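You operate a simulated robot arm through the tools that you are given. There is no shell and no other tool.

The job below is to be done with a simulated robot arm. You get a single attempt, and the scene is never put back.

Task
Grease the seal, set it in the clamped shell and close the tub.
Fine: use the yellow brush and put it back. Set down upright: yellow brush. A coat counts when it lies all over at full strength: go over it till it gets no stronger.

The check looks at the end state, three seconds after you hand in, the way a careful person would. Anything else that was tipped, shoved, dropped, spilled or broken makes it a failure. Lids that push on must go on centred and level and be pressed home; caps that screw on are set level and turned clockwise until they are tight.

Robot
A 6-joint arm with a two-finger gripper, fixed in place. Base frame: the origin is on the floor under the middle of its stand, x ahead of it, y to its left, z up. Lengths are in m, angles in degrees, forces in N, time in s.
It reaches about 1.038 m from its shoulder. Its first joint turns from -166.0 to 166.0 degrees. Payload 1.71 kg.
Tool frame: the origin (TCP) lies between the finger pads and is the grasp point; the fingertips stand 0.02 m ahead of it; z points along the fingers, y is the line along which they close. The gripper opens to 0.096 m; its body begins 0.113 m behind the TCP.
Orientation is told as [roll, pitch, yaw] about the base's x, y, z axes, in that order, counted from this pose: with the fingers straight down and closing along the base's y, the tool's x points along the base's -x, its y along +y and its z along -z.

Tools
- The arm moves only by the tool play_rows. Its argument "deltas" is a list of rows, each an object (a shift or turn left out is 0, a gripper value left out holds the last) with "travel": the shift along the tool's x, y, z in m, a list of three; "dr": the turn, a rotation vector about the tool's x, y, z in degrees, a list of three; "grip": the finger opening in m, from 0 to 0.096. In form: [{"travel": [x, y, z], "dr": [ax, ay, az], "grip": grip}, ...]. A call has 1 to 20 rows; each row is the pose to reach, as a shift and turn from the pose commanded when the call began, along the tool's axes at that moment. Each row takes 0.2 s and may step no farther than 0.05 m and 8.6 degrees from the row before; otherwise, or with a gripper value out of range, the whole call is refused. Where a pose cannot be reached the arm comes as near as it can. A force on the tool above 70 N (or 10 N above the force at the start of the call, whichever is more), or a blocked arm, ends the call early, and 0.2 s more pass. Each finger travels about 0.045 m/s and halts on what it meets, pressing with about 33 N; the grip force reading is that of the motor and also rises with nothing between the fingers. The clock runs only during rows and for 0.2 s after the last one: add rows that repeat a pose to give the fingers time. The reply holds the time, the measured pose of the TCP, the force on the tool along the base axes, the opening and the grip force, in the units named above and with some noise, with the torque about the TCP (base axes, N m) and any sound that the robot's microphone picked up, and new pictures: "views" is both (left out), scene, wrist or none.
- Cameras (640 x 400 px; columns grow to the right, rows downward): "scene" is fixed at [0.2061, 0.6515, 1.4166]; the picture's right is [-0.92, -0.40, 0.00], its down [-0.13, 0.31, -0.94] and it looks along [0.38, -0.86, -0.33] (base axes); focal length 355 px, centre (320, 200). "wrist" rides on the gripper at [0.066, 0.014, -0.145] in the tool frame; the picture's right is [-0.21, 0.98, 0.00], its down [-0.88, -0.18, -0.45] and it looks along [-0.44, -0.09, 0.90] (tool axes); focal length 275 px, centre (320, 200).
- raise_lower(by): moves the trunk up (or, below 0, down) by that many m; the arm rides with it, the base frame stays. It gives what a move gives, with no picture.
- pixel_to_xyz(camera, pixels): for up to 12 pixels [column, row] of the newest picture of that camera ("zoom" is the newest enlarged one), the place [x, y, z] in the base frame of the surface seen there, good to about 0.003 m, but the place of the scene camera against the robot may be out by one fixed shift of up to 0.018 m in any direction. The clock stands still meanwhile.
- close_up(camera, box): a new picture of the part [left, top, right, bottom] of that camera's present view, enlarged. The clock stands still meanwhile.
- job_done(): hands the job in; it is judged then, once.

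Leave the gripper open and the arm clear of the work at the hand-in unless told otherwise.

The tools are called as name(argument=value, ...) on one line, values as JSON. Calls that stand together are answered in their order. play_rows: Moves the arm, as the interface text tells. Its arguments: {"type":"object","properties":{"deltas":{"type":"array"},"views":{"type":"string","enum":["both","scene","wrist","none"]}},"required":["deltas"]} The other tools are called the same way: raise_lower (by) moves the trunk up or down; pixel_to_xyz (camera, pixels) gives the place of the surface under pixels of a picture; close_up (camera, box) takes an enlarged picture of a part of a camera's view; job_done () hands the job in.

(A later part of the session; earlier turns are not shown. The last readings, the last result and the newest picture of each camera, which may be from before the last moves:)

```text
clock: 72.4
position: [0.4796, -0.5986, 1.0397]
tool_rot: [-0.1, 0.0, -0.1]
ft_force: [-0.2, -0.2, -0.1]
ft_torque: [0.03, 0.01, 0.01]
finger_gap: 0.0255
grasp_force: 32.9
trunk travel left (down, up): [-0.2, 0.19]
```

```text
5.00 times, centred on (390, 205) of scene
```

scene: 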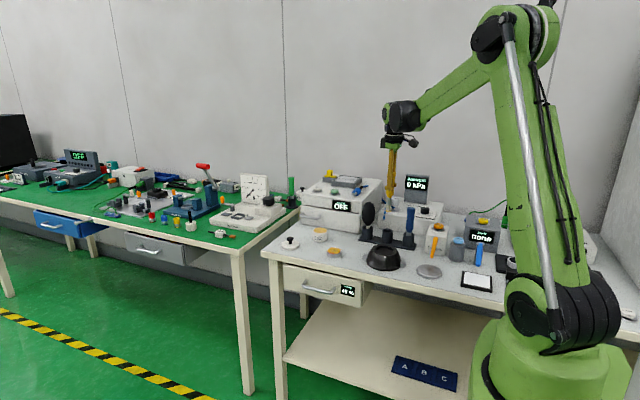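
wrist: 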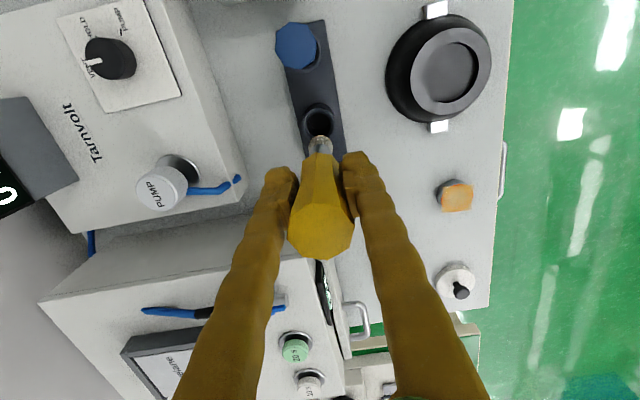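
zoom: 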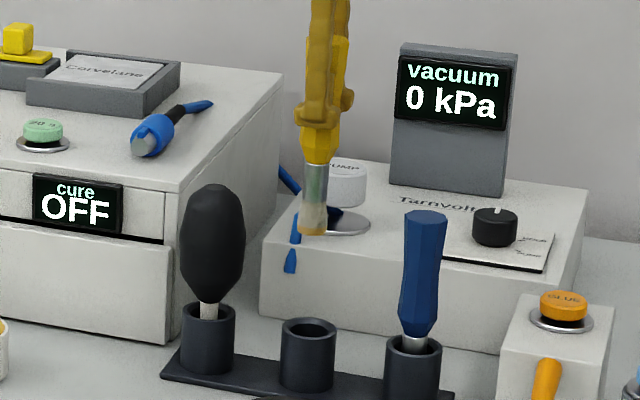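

Cup centre is about (0.4785,-0.598), rim z 0.852; the brush has shifted about +3 mm in x within the grip and slid up ~5 mm (axis now ≈0.484). I'll shift 5 mm in -x, lower until the tip is just above the rim, and look.

play_rows(deltas=[{"travel": [0.005, 0, 0.02]}, {"travel": [0.005, 0, 0.05]}, {"travel": [0.005, 0, 0.072]}, {"travel": [0.005, 0, 0.072]}])

close_up(camera="wrist", box=[270, 100, 370, 180])

close_up(camera="scene", box=[365, 205, 410, 250])

```text
clock: 73.4
position: [0.4757, -0.5993, 0.9664]
tool_rot: [0.0, 0.0, 0.0]
ft_force: [-0.2, 0.3, -0.4]
ft_torque: [0.01, 0.02, 0.01]
finger_gap: 0.0255
grasp_force: 32.7
trunk travel left (down, up): [-0.2, 0.19]
```

scene: 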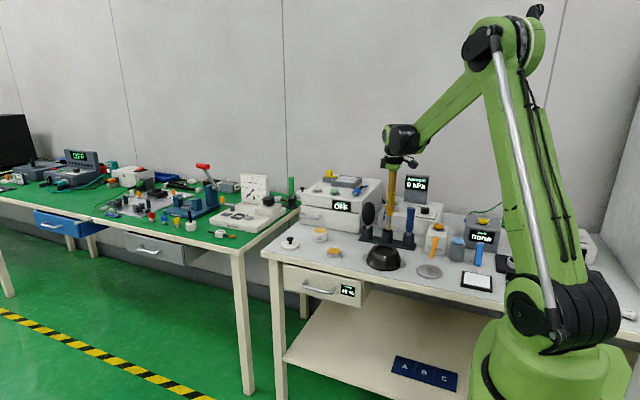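
wrist: 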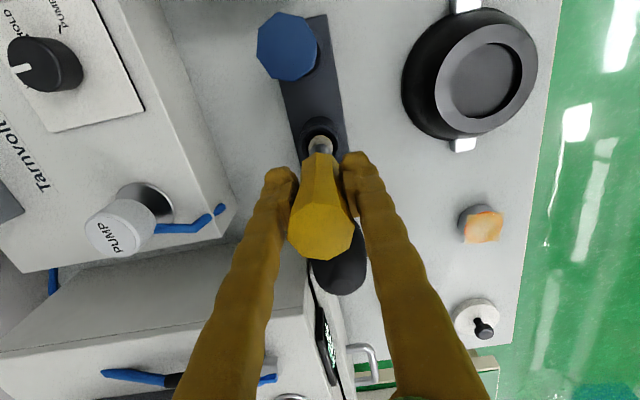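

```text
5.00 times, centred on (320, 140) of wrist
```

zoom: 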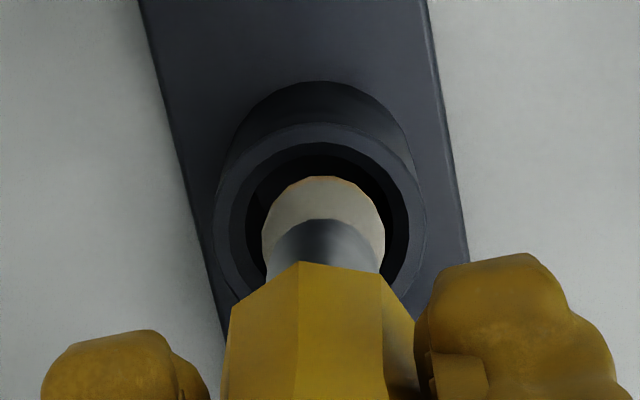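

```text
8.89 times, centred on (388, 228) of scene
```

zoom: 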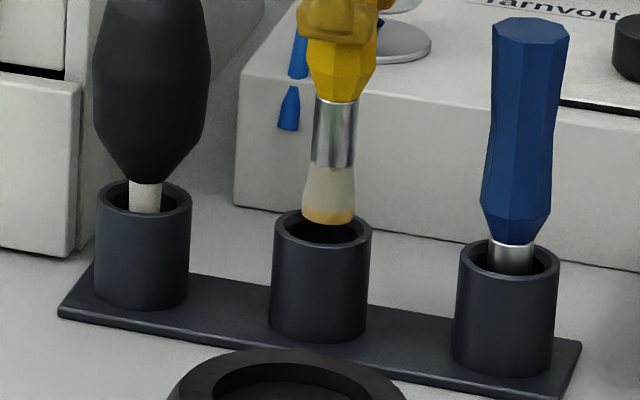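

Wrist and scene views differ slightly on the x centring. I'll enlarge both more strongly before inserting.

close_up(camera="wrist", box=[300, 115, 344, 160])

close_up(camera="scene", box=[376, 215, 402, 245])

```text
8.89 times, centred on (322, 138) of wrist
```

zoom: 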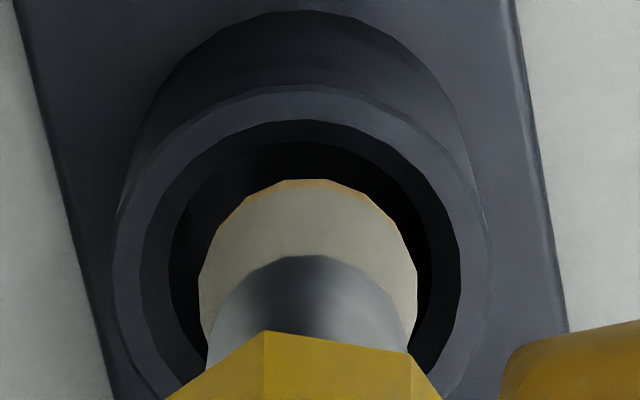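

```text
13.33 times, centred on (389, 230) of scene
```

zoom: 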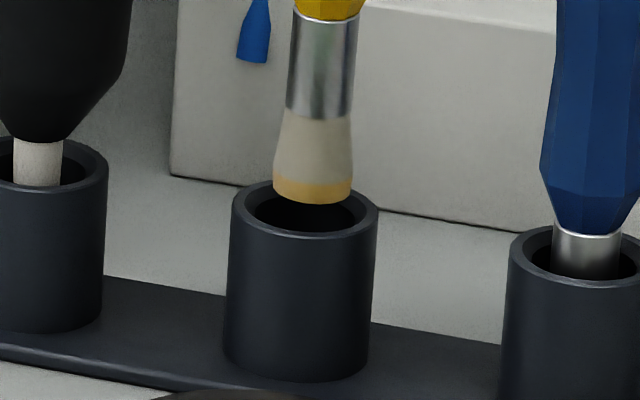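

The cup's bore is about 0.035 wide against the 0.023 tuft, so there is ±5 mm of room and the brush is well within. I'll nudge 1 mm and lower it into the cup, stopping a few mm above the floor.

play_rows(deltas=[{"travel": [-0.001, -0.0005, 0.005]}, {"travel": [-0.001, -0.0005, 0.02]}, {"travel": [-0.001, -0.0005, 0.035]}, {"travel": [-0.001, -0.0005, 0.046]}, {"travel": [-0.001, -0.0005, 0.046]}])

close_up(camera="scene", box=[365, 190, 410, 250])

```text
clock: 74.6
position: [0.4764, -0.5987, 0.9218]
tool_rot: [0.0, 0.1, 0.0]
ft_force: [-0.1, -0.3, -0.6]
ft_torque: [-0.01, -0.01, -0.04]
finger_gap: 0.0255
grasp_force: 33.1
trunk travel left (down, up): [-0.2, 0.19]
```

scene: 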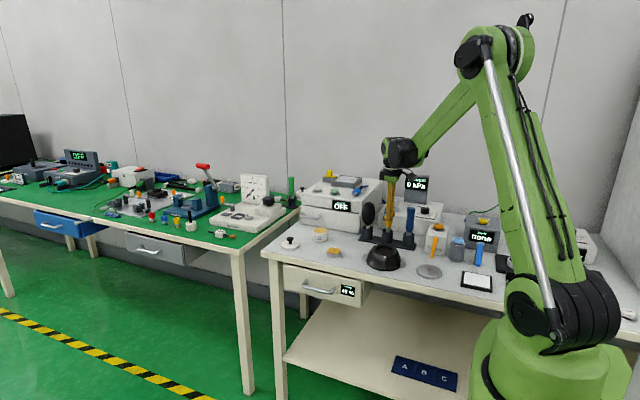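
wrist: 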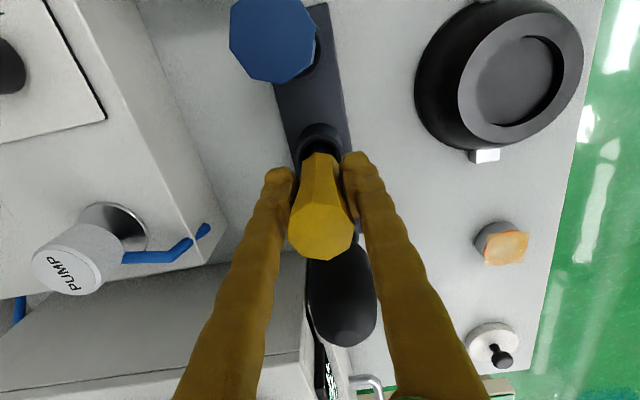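

```text
6.67 times, centred on (388, 220) of scene
```

zoom: 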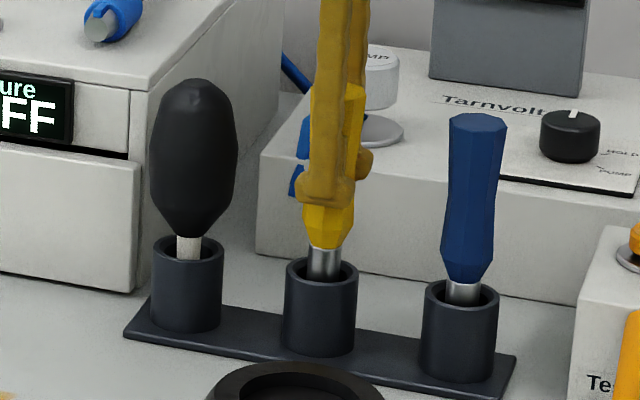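

The tuft is in the cup, ferrule showing slightly more than the blue brush's. I'll lower in small steps until I feel the floor.

play_rows(deltas=[{"travel": [0, 0, 0.002]}, {"travel": [0, 0, 0.004]}, {"travel": [0, 0, 0.005]}, {"travel": [0, 0, 0.005]}], views="none")

```text
clock: 75.6
position: [0.4768, -0.5983, 0.9172]
tool_rot: [0.0, 0.0, 0.1]
ft_force: [-0.2, 0.8, -1.5]
ft_torque: [0.01, -0.01, 0.01]
finger_gap: 0.0256
grasp_force: 33.0
trunk travel left (down, up): [-0.2, 0.19]
```

play_rows(deltas=[{"travel": [0, 0, 0.001]}, {"travel": [0, 0, 0.002]}, {"travel": [0, 0, 0.003]}, {"travel": [0, 0, 0.003]}], views="none")

```text
clock: 76.6
position: [0.4753, -0.5984, 0.9139]
tool_rot: [-0.1, 0.0, 0.0]
ft_force: [0.6, -0.8, 3.8]
ft_torque: [-0.06, 0.01, -0.02]
finger_gap: 0.0256
grasp_force: 32.6
trunk travel left (down, up): [-0.2, 0.19]
```

The floor is felt (3.8 N at z 0.914). I'll open the fingers.

play_rows(deltas=[{"grip": 0.03}, {"grip": 0.04}, {"grip": 0.055}, {"grip": 0.065}, {"grip": 0.065}, {"grip": 0.065}])

close_up(camera="scene", box=[365, 190, 410, 250])

```text
clock: 78.0
position: [0.4756, -0.5977, 0.9142]
tool_rot: [0.1, 0.0, 0.0]
ft_force: [0.5, 0.6, 0.4]
ft_torque: [0.0, 0.03, -0.04]
finger_gap: 0.0649
grasp_force: 0.1
trunk travel left (down, up): [-0.2, 0.19]
```

scene: 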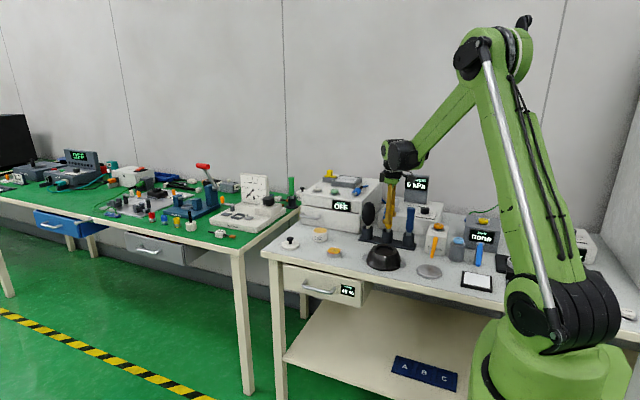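
wrist: 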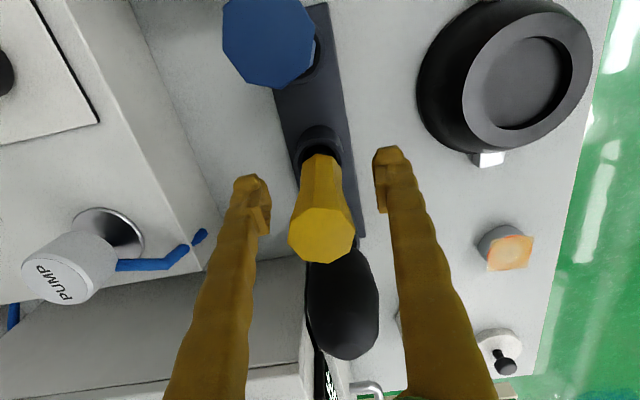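

```text
6.67 times, centred on (388, 220) of scene
```

zoom: 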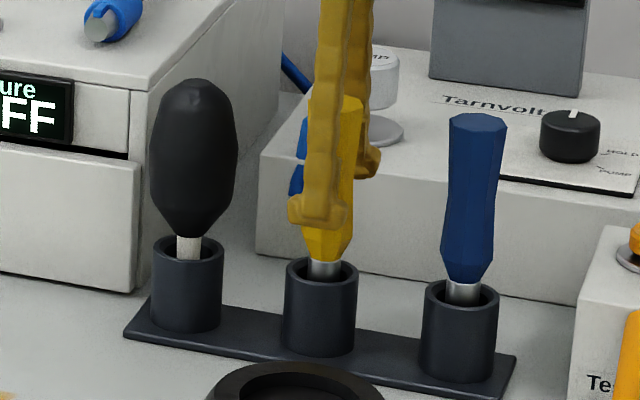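

The brush stands upright and free in its cup. I'll retract straight up.

play_rows(deltas=[{"travel": [0, 0, -0.03]}, {"travel": [0, 0, -0.06]}, {"travel": [0, 0, -0.09]}, {"travel": [0, 0, -0.125]}, {"travel": [0, 0, -0.125]}])

close_up(camera="scene", box=[365, 190, 410, 250])

```text
clock: 79.2
position: [0.4755, -0.5988, 1.0385]
tool_rot: [-0.2, 0.0, 0.1]
ft_force: [-0.4, 0.2, -0.3]
ft_torque: [-0.02, 0.0, 0.01]
finger_gap: 0.0649
grasp_force: 0.0
trunk travel left (down, up): [-0.2, 0.19]
```

scene: 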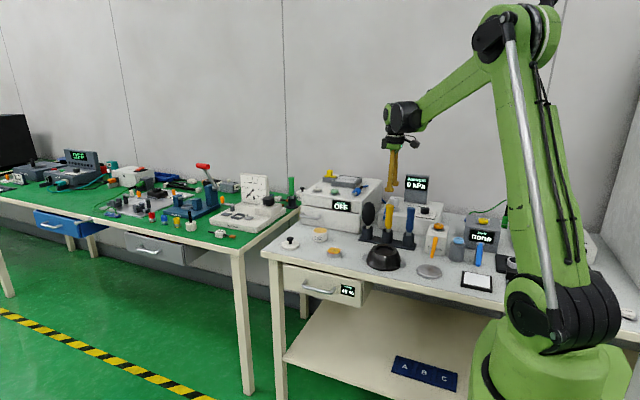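
wrist: 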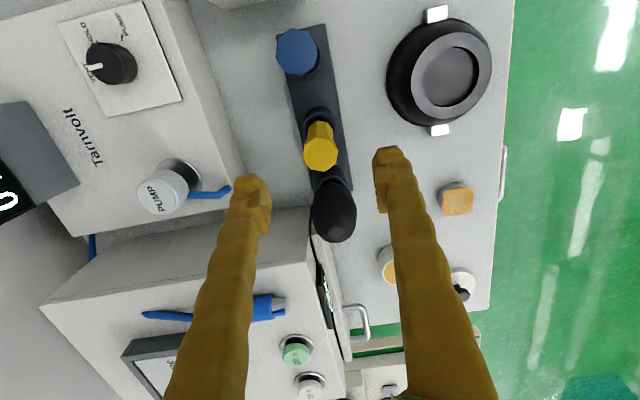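

```text
6.67 times, centred on (388, 220) of scene
```

zoom: 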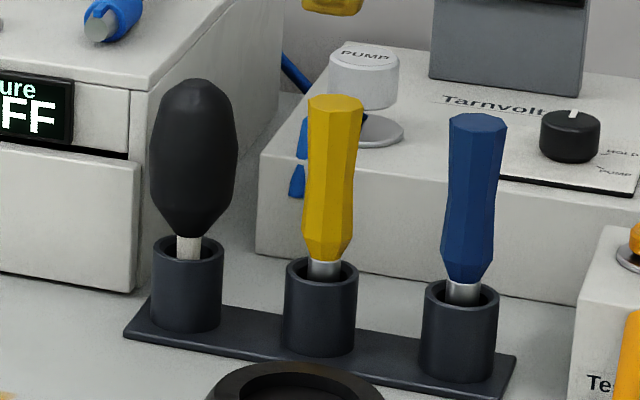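

The yellow brush stands upright. Next I move to look down at the coated seal and open the fingers fully.

play_rows(deltas=[{"travel": [0, 0.04, 0]}, {"travel": [0, 0.085, 0], "grip": 0.07}, {"travel": [-0.02, 0.125, 0.01], "grip": 0.096}, {"travel": [-0.05, 0.16, 0.025], "grip": 0.096}, {"travel": [-0.07, 0.194, 0.038], "grip": 0.096}, {"travel": [-0.07, 0.194, 0.038], "grip": 0.096}])

close_up(camera="wrist", box=[280, 160, 360, 220])

```text
clock: 80.6
position: [0.5463, -0.4044, 1.0008]
tool_rot: [0.0, -0.1, 0.0]
ft_force: [0.2, 0.2, 0.1]
ft_torque: [0.02, 0.01, -0.01]
finger_gap: 0.0959
grasp_force: 0.0
trunk travel left (down, up): [-0.2, 0.19]
```

scene: 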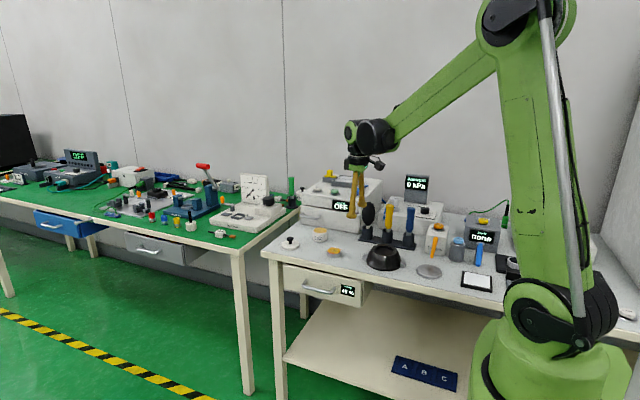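
wrist: 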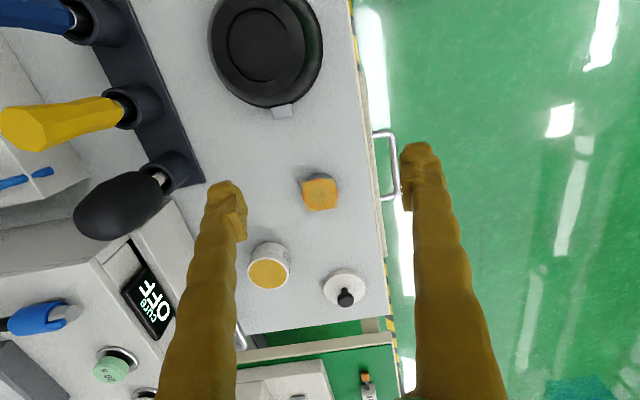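

```text
6.67 times, centred on (320, 190) of wrist
```

zoom: 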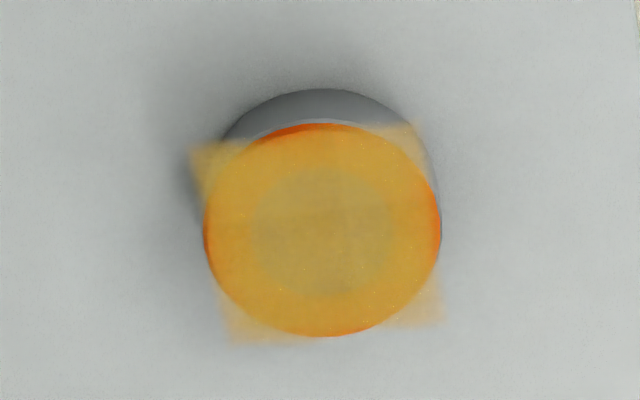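

The face is evenly amber — ring and middle alike. Only the outermost bevel outside the coat's square shows orange. Now I read the seal's centre (about pixel (320,194)) and its edges for gripping.

pixel_to_xyz(camera="wrist", pixels=[[320, 194], [306, 194], [334, 194], [320, 182], [320, 207], [300, 175], [345, 215], [330, 230], [264, 55], [315, 172]])

close_up(camera="scene", box=[315, 235, 355, 265])

```text
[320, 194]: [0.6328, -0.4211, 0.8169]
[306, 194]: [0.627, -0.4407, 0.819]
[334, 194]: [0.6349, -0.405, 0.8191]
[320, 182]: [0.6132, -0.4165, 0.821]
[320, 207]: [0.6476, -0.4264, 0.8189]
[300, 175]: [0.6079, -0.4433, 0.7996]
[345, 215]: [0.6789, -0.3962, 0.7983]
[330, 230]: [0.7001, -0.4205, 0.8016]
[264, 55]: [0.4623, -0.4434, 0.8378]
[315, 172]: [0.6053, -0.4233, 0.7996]
```

```text
13.33 times, centred on (335, 250) of scene
```

zoom: 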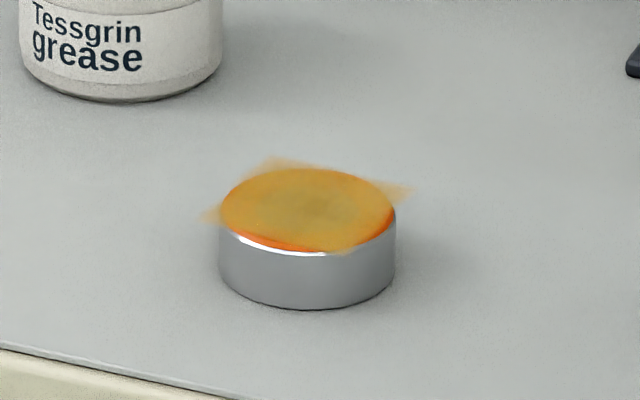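

I'll move right above the seal centre (0.633,-0.4218) at z 0.90 with the fingers fully open, closing along y.

play_rows(deltas=[{"travel": [-0.03, -0.006, 0.02]}, {"travel": [-0.06, -0.012, 0.05]}, {"travel": [-0.087, -0.0175, 0.08]}, {"travel": [-0.087, -0.0175, 0.1]}, {"travel": [-0.087, -0.0175, 0.1]}])

close_up(camera="wrist", box=[240, 90, 400, 200])

```text
clock: 81.8
position: [0.6326, -0.423, 0.9004]
tool_rot: [0.0, 0.1, 0.1]
ft_force: [-0.3, -0.5, -0.3]
ft_torque: [-0.02, 0.0, 0.01]
finger_gap: 0.096
grasp_force: 0.1
trunk travel left (down, up): [-0.2, 0.19]
```

scene: 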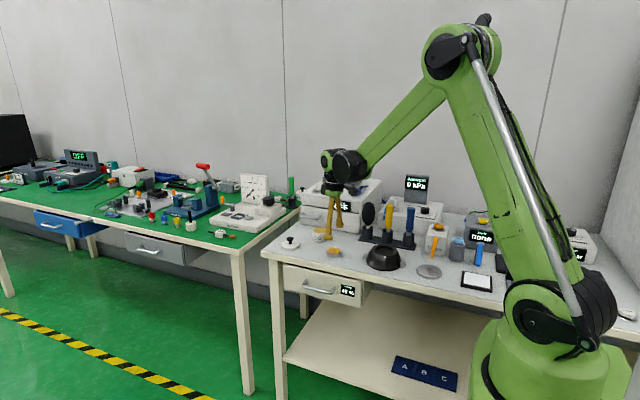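
wrist: 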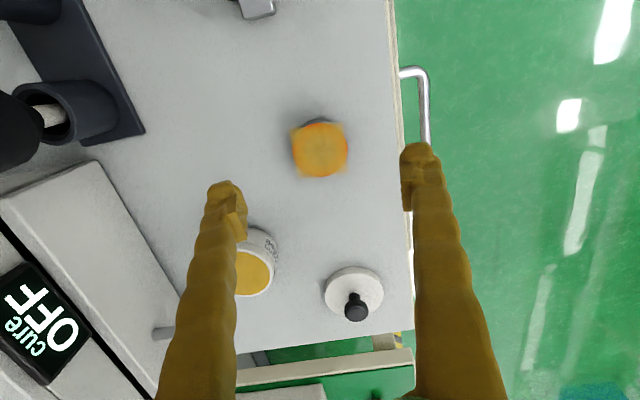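

```text
3.64 times, centred on (320, 145) of wrist
```

zoom: 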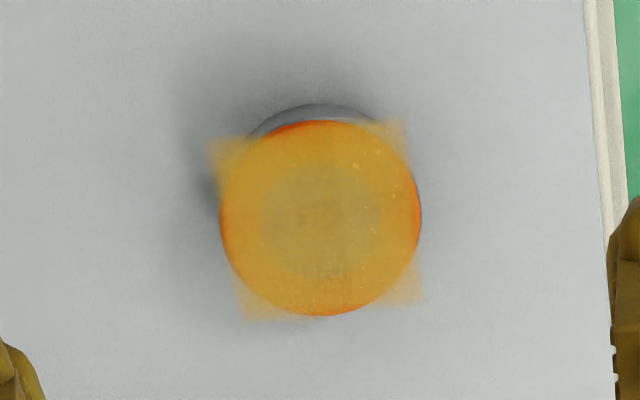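

The seal is centred between the fingers. I'll lower to TCP z≈0.8305 so that fingertips (z≈0.8105) grip only the seal's upper part, leaving room for the shell's rim later.

play_rows(deltas=[{"travel": [0, 0, 0.03], "grip": 0.08}, {"travel": [0, 0, 0.055], "grip": 0.08}, {"travel": [0, 0, 0.065], "grip": 0.08}, {"travel": [0, 0, 0.0695], "grip": 0.08}, {"travel": [0, 0, 0.0695], "grip": 0.08}])

close_up(camera="scene", box=[305, 225, 365, 270])

```text
clock: 83.0
position: [0.6335, -0.4227, 0.8307]
tool_rot: [0.0, 0.0, 0.0]
ft_force: [-0.3, 0.7, 0.6]
ft_torque: [0.01, -0.01, 0.01]
finger_gap: 0.08
grasp_force: 0.1
trunk travel left (down, up): [-0.2, 0.19]
```

scene: 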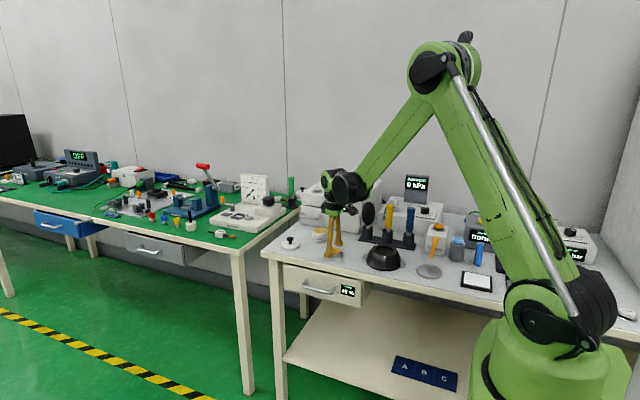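
wrist: 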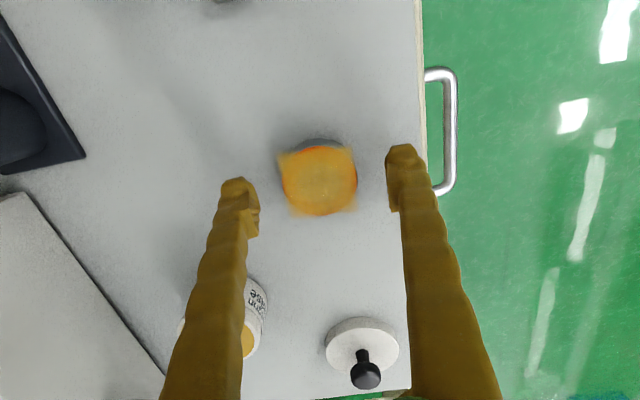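

```text
8.89 times, centred on (335, 248) of scene
```

zoom: 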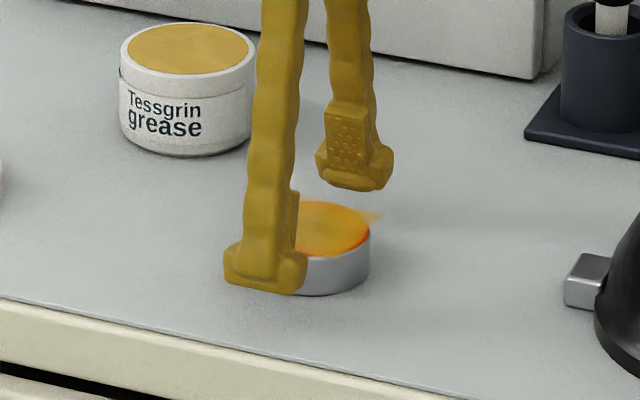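

The fingertips' toes are at the seal's upper half. I'll close gently and check the gap and the look of the grip.

play_rows(deltas=[{"grip": 0.06}, {"grip": 0.05}, {"grip": 0.04}, {"grip": 0.04}, {"grip": 0.03}, {"grip": 0.03}])

close_up(camera="scene", box=[305, 225, 365, 270])

close_up(camera="wrist", box=[240, 110, 400, 240])

```text
clock: 84.1
position: [0.6181, -0.4229, 0.8424]
tool_rot: [-0.1, -1.0, -0.1]
ft_force: [-1.3, 0.0, 0.4]
ft_torque: [-0.03, -0.09, 0.02]
finger_gap: 0.0144
grasp_force: 0.0
trunk travel left (down, up): [-0.2, 0.19]
stopped in row 5: the force on the tool passed its limit at 74 N (the readings are from after the stop); the commanded pose is now the measured one
```

scene: 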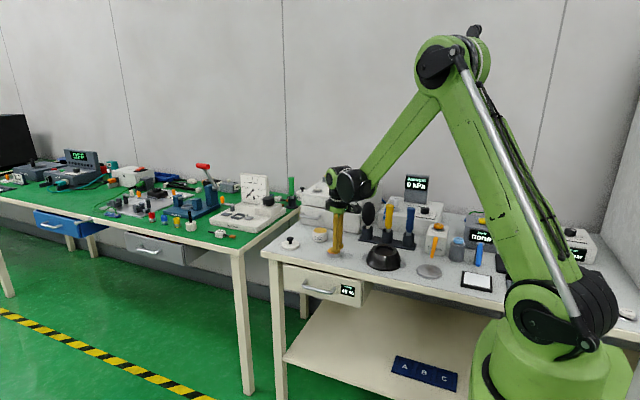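
wrist: 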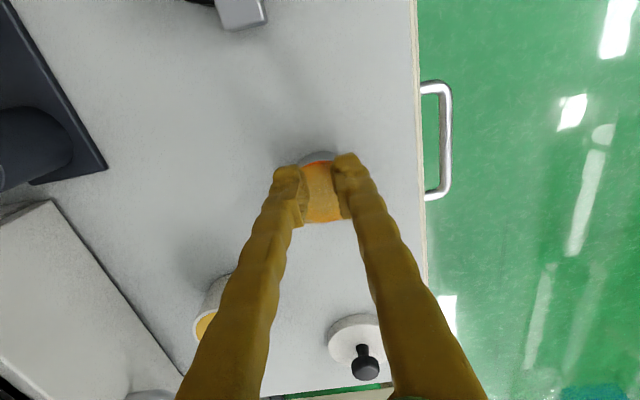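

```text
8.89 times, centred on (335, 248) of scene
```

zoom: 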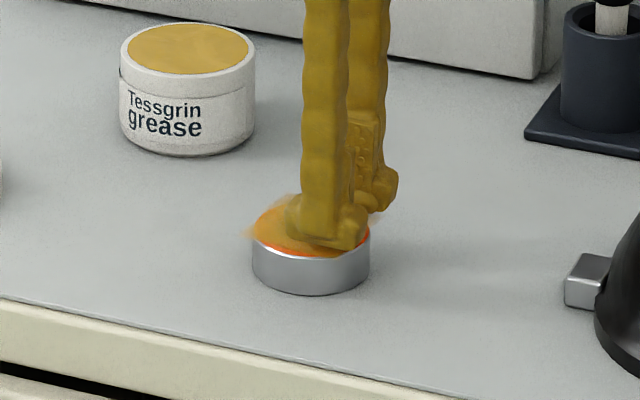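

```text
3.08 times, centred on (320, 175) of wrist
```

zoom: 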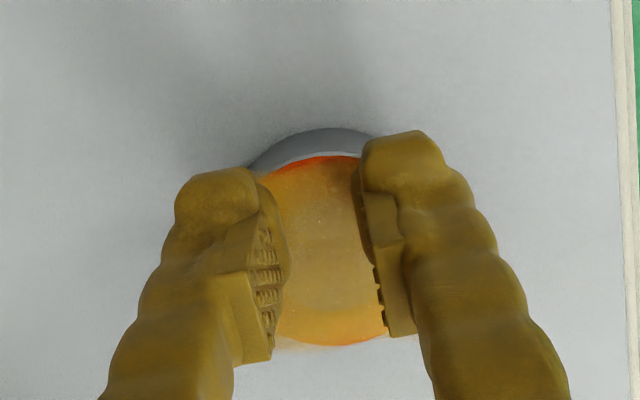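

The grip failed: the rounded toes slipped up over the seal's edge (74 N), and the fingers now sit closed just above the seal. I'll lift straight up right away, then open and inspect.

play_rows(deltas=[{"travel": [0, 0, -0.02], "grip": 0.014}, {"travel": [0, 0, -0.05], "grip": 0.014}, {"travel": [0, 0, -0.08], "grip": 0.05}, {"travel": [0, 0, -0.08], "grip": 0.096}, {"travel": [0, 0, -0.08], "grip": 0.096}, {"travel": [0, 0, -0.08], "grip": 0.096}])

close_up(camera="scene", box=[315, 235, 355, 265])

close_up(camera="wrist", box=[280, 110, 380, 180])

```text
clock: 85.5
position: [0.6194, -0.4229, 0.922]
tool_rot: [-0.1, -0.8, -0.1]
ft_force: [0.9, 0.1, 0.0]
ft_torque: [-0.01, 0.02, -0.01]
finger_gap: 0.096
grasp_force: 0.1
trunk travel left (down, up): [-0.2, 0.19]
```

scene: 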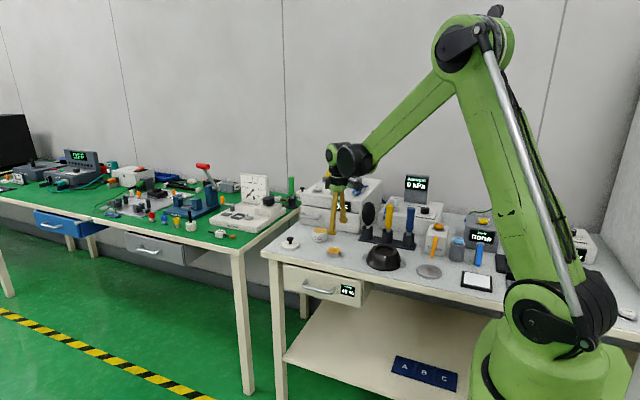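
wrist: 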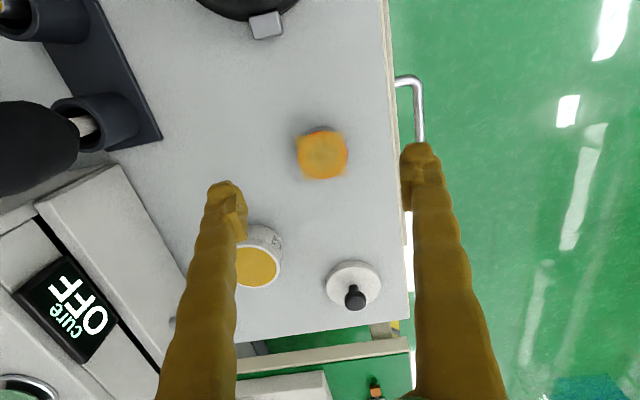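

```text
13.33 times, centred on (335, 250) of scene
```

zoom: 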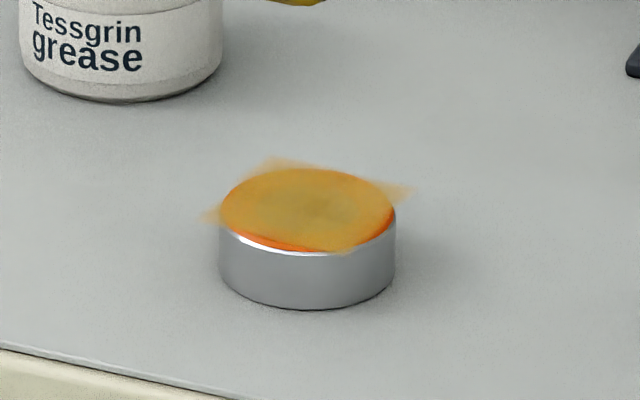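

```text
5.71 times, centred on (330, 145) of wrist
```

zoom: 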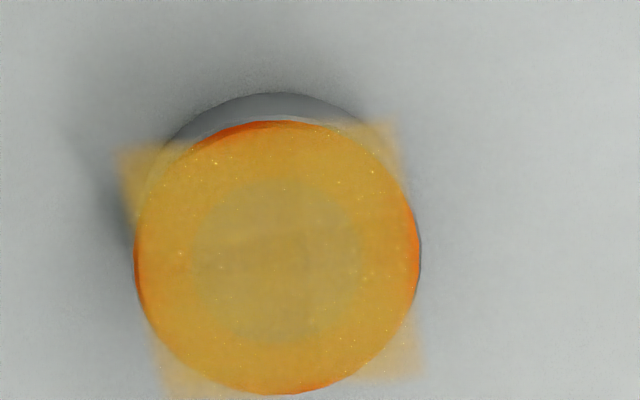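

The seal has not moved and the coat is intact. The grip has to be deeper so the pads (which start about 7 mm above the tips) hold it. First I straighten the tool (pitch -0.9) and centre over the seal again at z 0.90.

play_rows(deltas=[{"travel": [-0.0135, 0.0005, 0.01], "dr": [0, 0.9, 0]}, {"travel": [-0.0135, 0.0005, 0.02], "dr": [0, 0.9, 0]}, {"travel": [-0.0135, 0.0005, 0.02], "dr": [0, 0.9, 0]}])

close_up(camera="wrist", box=[240, 90, 400, 200])

play_rows(deltas=[{"travel": [0, 0, 0]}], views="none")

```text
clock: 86.3
position: [0.6334, -0.4235, 0.9013]
tool_rot: [-0.1, 0.1, -0.1]
ft_force: [0.0, 0.4, -0.8]
ft_torque: [-0.04, 0.03, 0.0]
finger_gap: 0.0958
grasp_force: 0.1
trunk travel left (down, up): [-0.2, 0.19]
```

scene: 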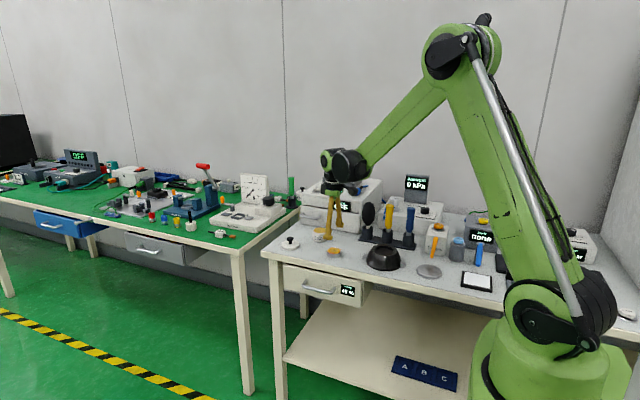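
wrist: 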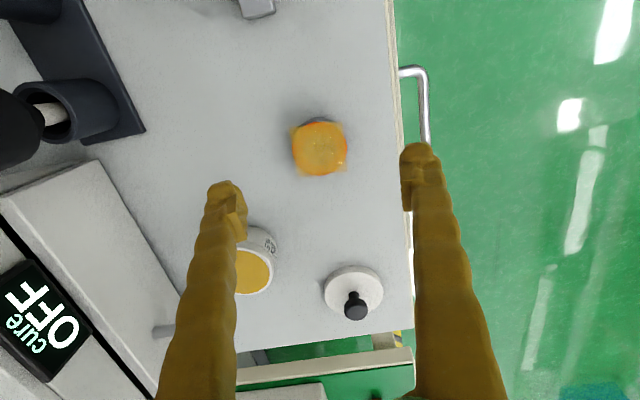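

```text
3.64 times, centred on (320, 145) of wrist
```

zoom: 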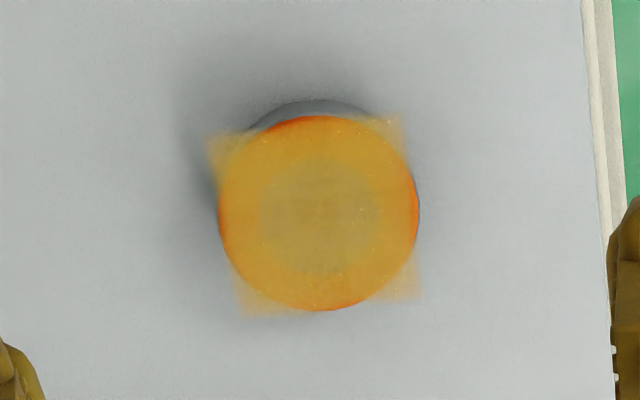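

```text
clock: 86.7
position: [0.6335, -0.4217, 0.9023]
tool_rot: [-0.1, -0.1, 0.0]
ft_force: [-1.0, 0.4, 0.3]
ft_torque: [0.0, 0.01, 0.01]
finger_gap: 0.0958
grasp_force: 0.1
trunk travel left (down, up): [-0.2, 0.19]
```

Straight again; the seal is centred (1.5 mm in x). I'll lower to TCP z≈0.825 (tips ≈0.805) with gap 0.08.

play_rows(deltas=[{"travel": [0.0015, 0, 0.03], "grip": 0.08}, {"travel": [0.0015, 0, 0.055], "grip": 0.08}, {"travel": [0.0015, 0, 0.07], "grip": 0.07}, {"travel": [0.0015, 0, 0.0765], "grip": 0.07}, {"travel": [0.0015, 0, 0.0765], "grip": 0.07}], views="wrist")

close_up(camera="scene", box=[305, 225, 365, 270])

```text
clock: 87.9
position: [0.6311, -0.4228, 0.8254]
tool_rot: [0.0, 0.0, -0.1]
ft_force: [0.9, -0.4, -0.2]
ft_torque: [-0.01, 0.01, -0.01]
finger_gap: 0.0702
grasp_force: 0.0
trunk travel left (down, up): [-0.2, 0.19]
```

wrist: 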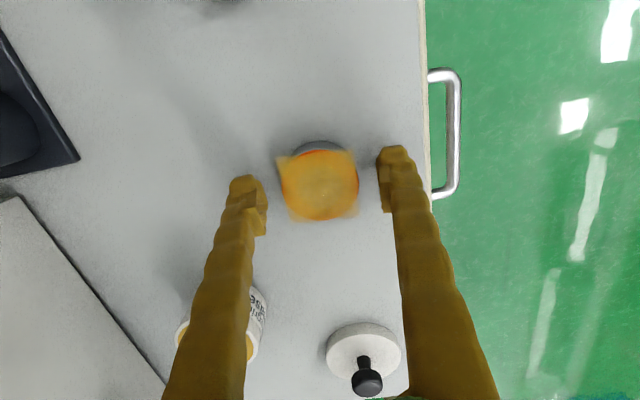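

```text
8.89 times, centred on (335, 248) of scene
```

zoom: 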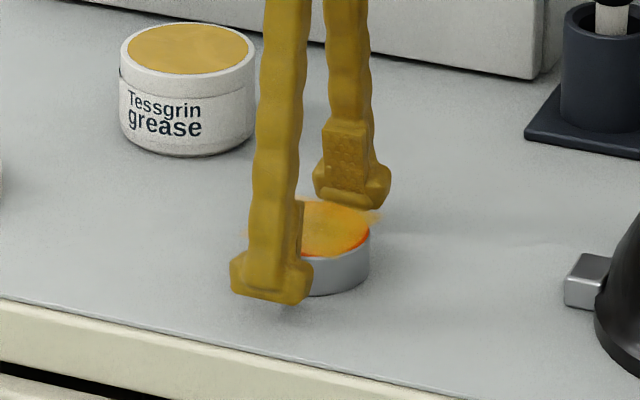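

The pads now reach down beside the seal. I'll close slowly in steps and watch the gap (seal ≈0.0467).

play_rows(deltas=[{"grip": 0.055}, {"grip": 0.05}, {"grip": 0.047}, {"grip": 0.045}, {"grip": 0.045}], views="none")

```text
clock: 89.1
position: [0.6317, -0.4224, 0.825]
tool_rot: [-0.1, 0.0, -0.1]
ft_force: [-0.2, -0.4, 2.0]
ft_torque: [0.01, -0.01, 0.04]
finger_gap: 0.0467
grasp_force: 32.9
trunk travel left (down, up): [-0.2, 0.19]
```

Firm grip: gap 0.0467 at 33 N. I'll lift slowly and check that the seal comes along level.

play_rows(deltas=[{"travel": [0, 0, -0.002], "grip": 0.04}, {"travel": [0, 0, -0.006], "grip": 0.04}, {"travel": [0, 0, -0.012], "grip": 0.04}, {"travel": [0, 0, -0.02], "grip": 0.04}, {"travel": [0, 0, -0.02], "grip": 0.04}])

close_up(camera="scene", box=[305, 225, 365, 270])

close_up(camera="wrist", box=[240, 110, 400, 240])

```text
clock: 90.3
position: [0.6327, -0.4213, 0.8459]
tool_rot: [-0.1, 0.0, 0.0]
ft_force: [-0.3, 0.4, 0.1]
ft_torque: [0.01, 0.02, 0.01]
finger_gap: 0.0398
grasp_force: 0.1
trunk travel left (down, up): [-0.2, 0.19]
```

scene: 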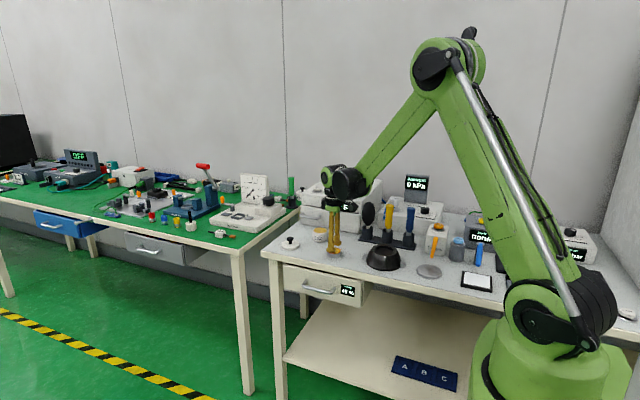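
wrist: 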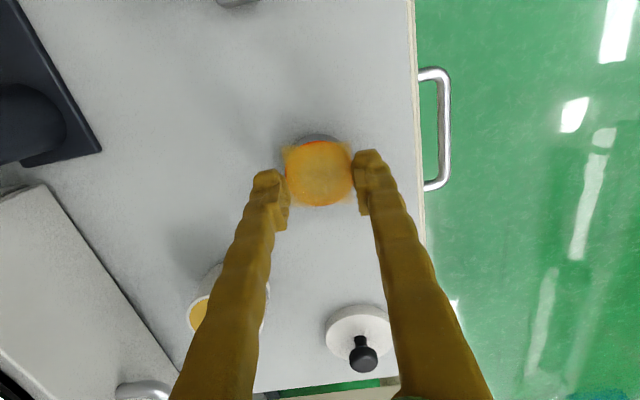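

```text
8.89 times, centred on (335, 248) of scene
```

zoom: 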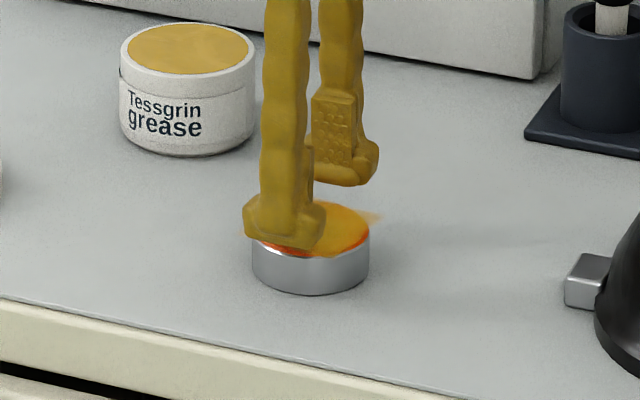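

```text
3.08 times, centred on (320, 175) of wrist
```

zoom: 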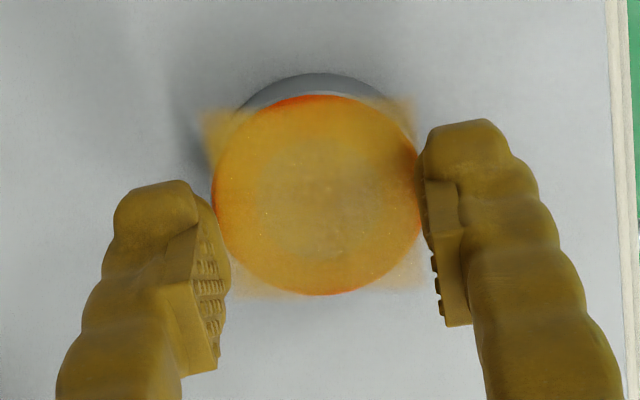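

The pads slid up along the seal's side and it stayed on the table. I'll open, go as deep as safely possible (tips ≈0.802), grip again and pull in 1 mm steps while reading the force.

play_rows(deltas=[{"travel": [0, 0, 0], "grip": 0.07}, {"travel": [0, 0, 0], "grip": 0.07}, {"travel": [0, 0, 0], "grip": 0.07}, {"travel": [0, -0.0005, 0.012], "grip": 0.07}, {"travel": [0, -0.0005, 0.0235], "grip": 0.07}, {"travel": [0, -0.0005, 0.0235], "grip": 0.07}], views="wrist")

close_up(camera="scene", box=[315, 230, 355, 265])

```text
clock: 91.7
position: [0.6316, -0.4231, 0.8214]
tool_rot: [-0.1, 0.0, -0.1]
ft_force: [0.9, -0.3, 0.1]
ft_torque: [0.02, -0.02, 0.0]
finger_gap: 0.0699
grasp_force: 0.0
trunk travel left (down, up): [-0.2, 0.19]
```

wrist: 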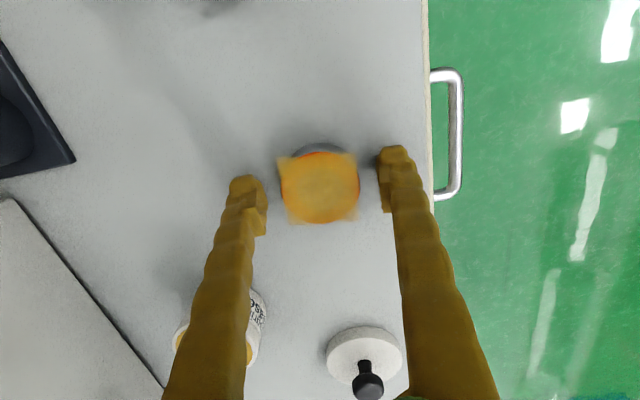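

```text
11.43 times, centred on (335, 248) of scene
```

zoom: 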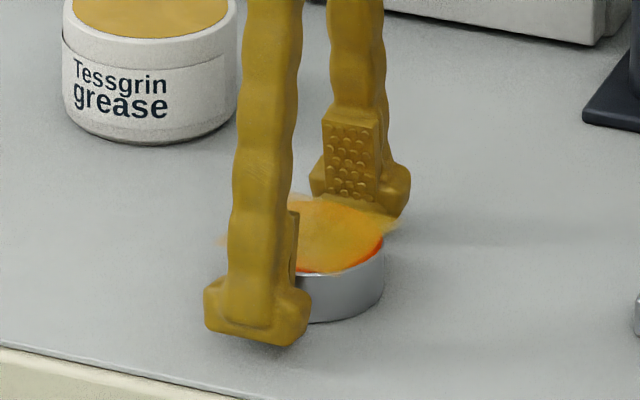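

Fingers are beside the seal. I'll close with full force and then pull up 1 mm at a time.

play_rows(deltas=[{"grip": 0.055}, {"grip": 0.05}, {"grip": 0.045}, {"grip": 0.03}, {"grip": 0.02}, {"grip": 0.02}], views="wrist")

close_up(camera="scene", box=[315, 230, 355, 265])

close_up(camera="wrist", box=[240, 110, 400, 240])

```text
clock: 93.1
position: [0.6313, -0.4233, 0.8221]
tool_rot: [-0.2, 0.0, -0.1]
ft_force: [1.3, 1.4, 0.7]
ft_torque: [0.01, 0.02, 0.06]
finger_gap: 0.0463
grasp_force: 33.1
trunk travel left (down, up): [-0.2, 0.19]
```

wrist: 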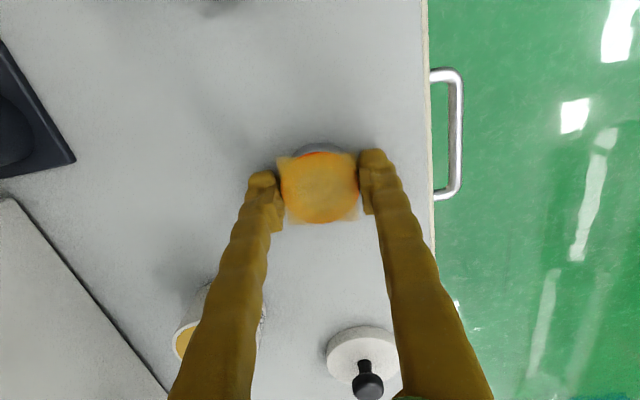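

```text
11.43 times, centred on (335, 248) of scene
```

zoom: 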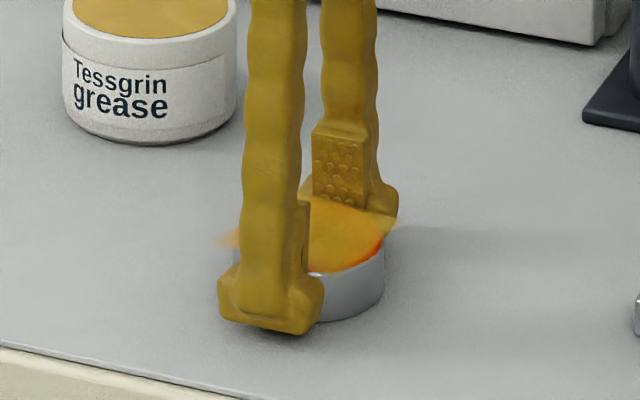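

```text
3.08 times, centred on (320, 175) of wrist
```

zoom: 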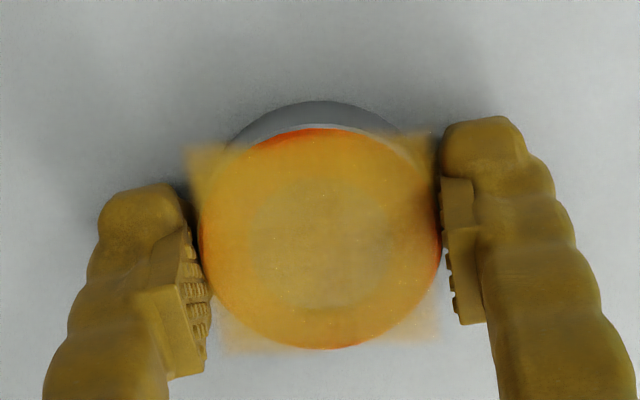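

Gripped again (0.0463, 33 N). Lift by 1 mm and read.

play_rows(deltas=[{"travel": [0, 0, -0.0005]}, {"travel": [0, 0, -0.001]}, {"travel": [0, 0, -0.001]}], views="none")

play_rows(deltas=[{"travel": [0, 0, -0.0005]}, {"travel": [0, 0, -0.001]}, {"travel": [0, 0, -0.001]}], views="none")

```text
clock: 93.9
position: [0.6329, -0.4236, 0.8226]
tool_rot: [0.0, 0.0, -0.1]
ft_force: [0.2, -0.1, -0.3]
ft_torque: [0.0, -0.01, 0.0]
finger_gap: 0.0464
grasp_force: 32.9
trunk travel left (down, up): [-0.2, 0.19]
```

```text
clock: 94.7
position: [0.6325, -0.424, 0.8235]
tool_rot: [-0.2, 0.0, 0.0]
ft_force: [0.2, -1.1, 0.1]
ft_torque: [-0.03, 0.0, 0.03]
finger_gap: 0.0469
grasp_force: 32.8
trunk travel left (down, up): [-0.2, 0.19]
```

Nearly no force: either it comes along or slides freely. I'll lift 4 mm more and look.

play_rows(deltas=[{"travel": [0, 0, -0.001]}, {"travel": [0, 0, -0.002]}, {"travel": [0, 0, -0.003]}, {"travel": [0, 0, -0.004]}, {"travel": [0, 0, -0.004]}])

close_up(camera="scene", box=[315, 230, 355, 265])

```text
clock: 95.9
position: [0.6331, -0.4239, 0.8271]
tool_rot: [-0.1, 0.0, -0.1]
ft_force: [-0.3, -0.3, -2.3]
ft_torque: [-0.01, 0.02, 0.02]
finger_gap: 0.0468
grasp_force: 33.0
trunk travel left (down, up): [-0.2, 0.19]
```

scene: 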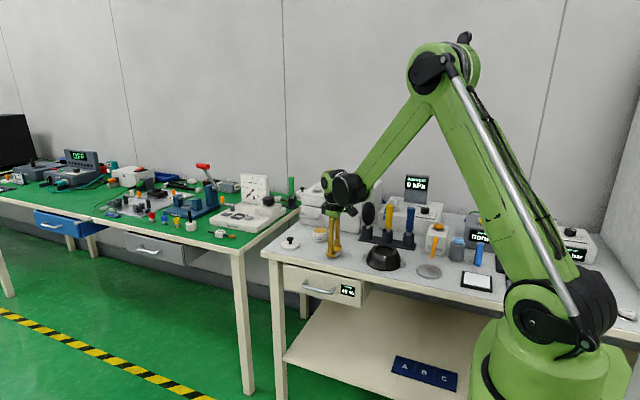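
wrist: 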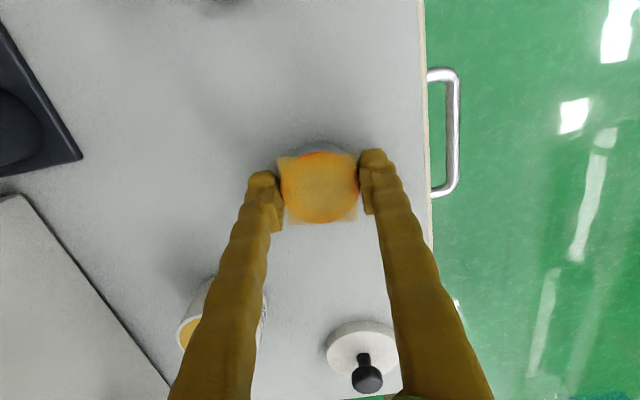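

```text
11.43 times, centred on (335, 248) of scene
```

zoom: 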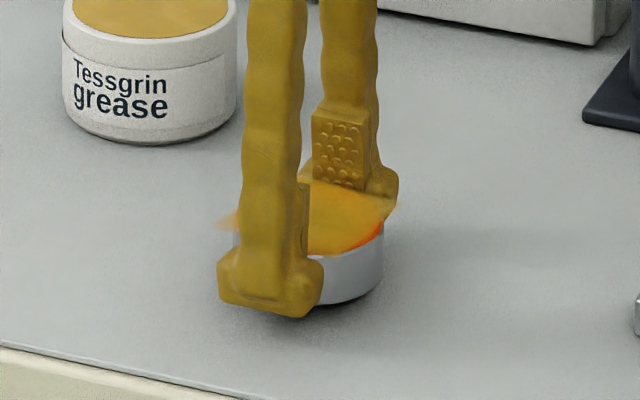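

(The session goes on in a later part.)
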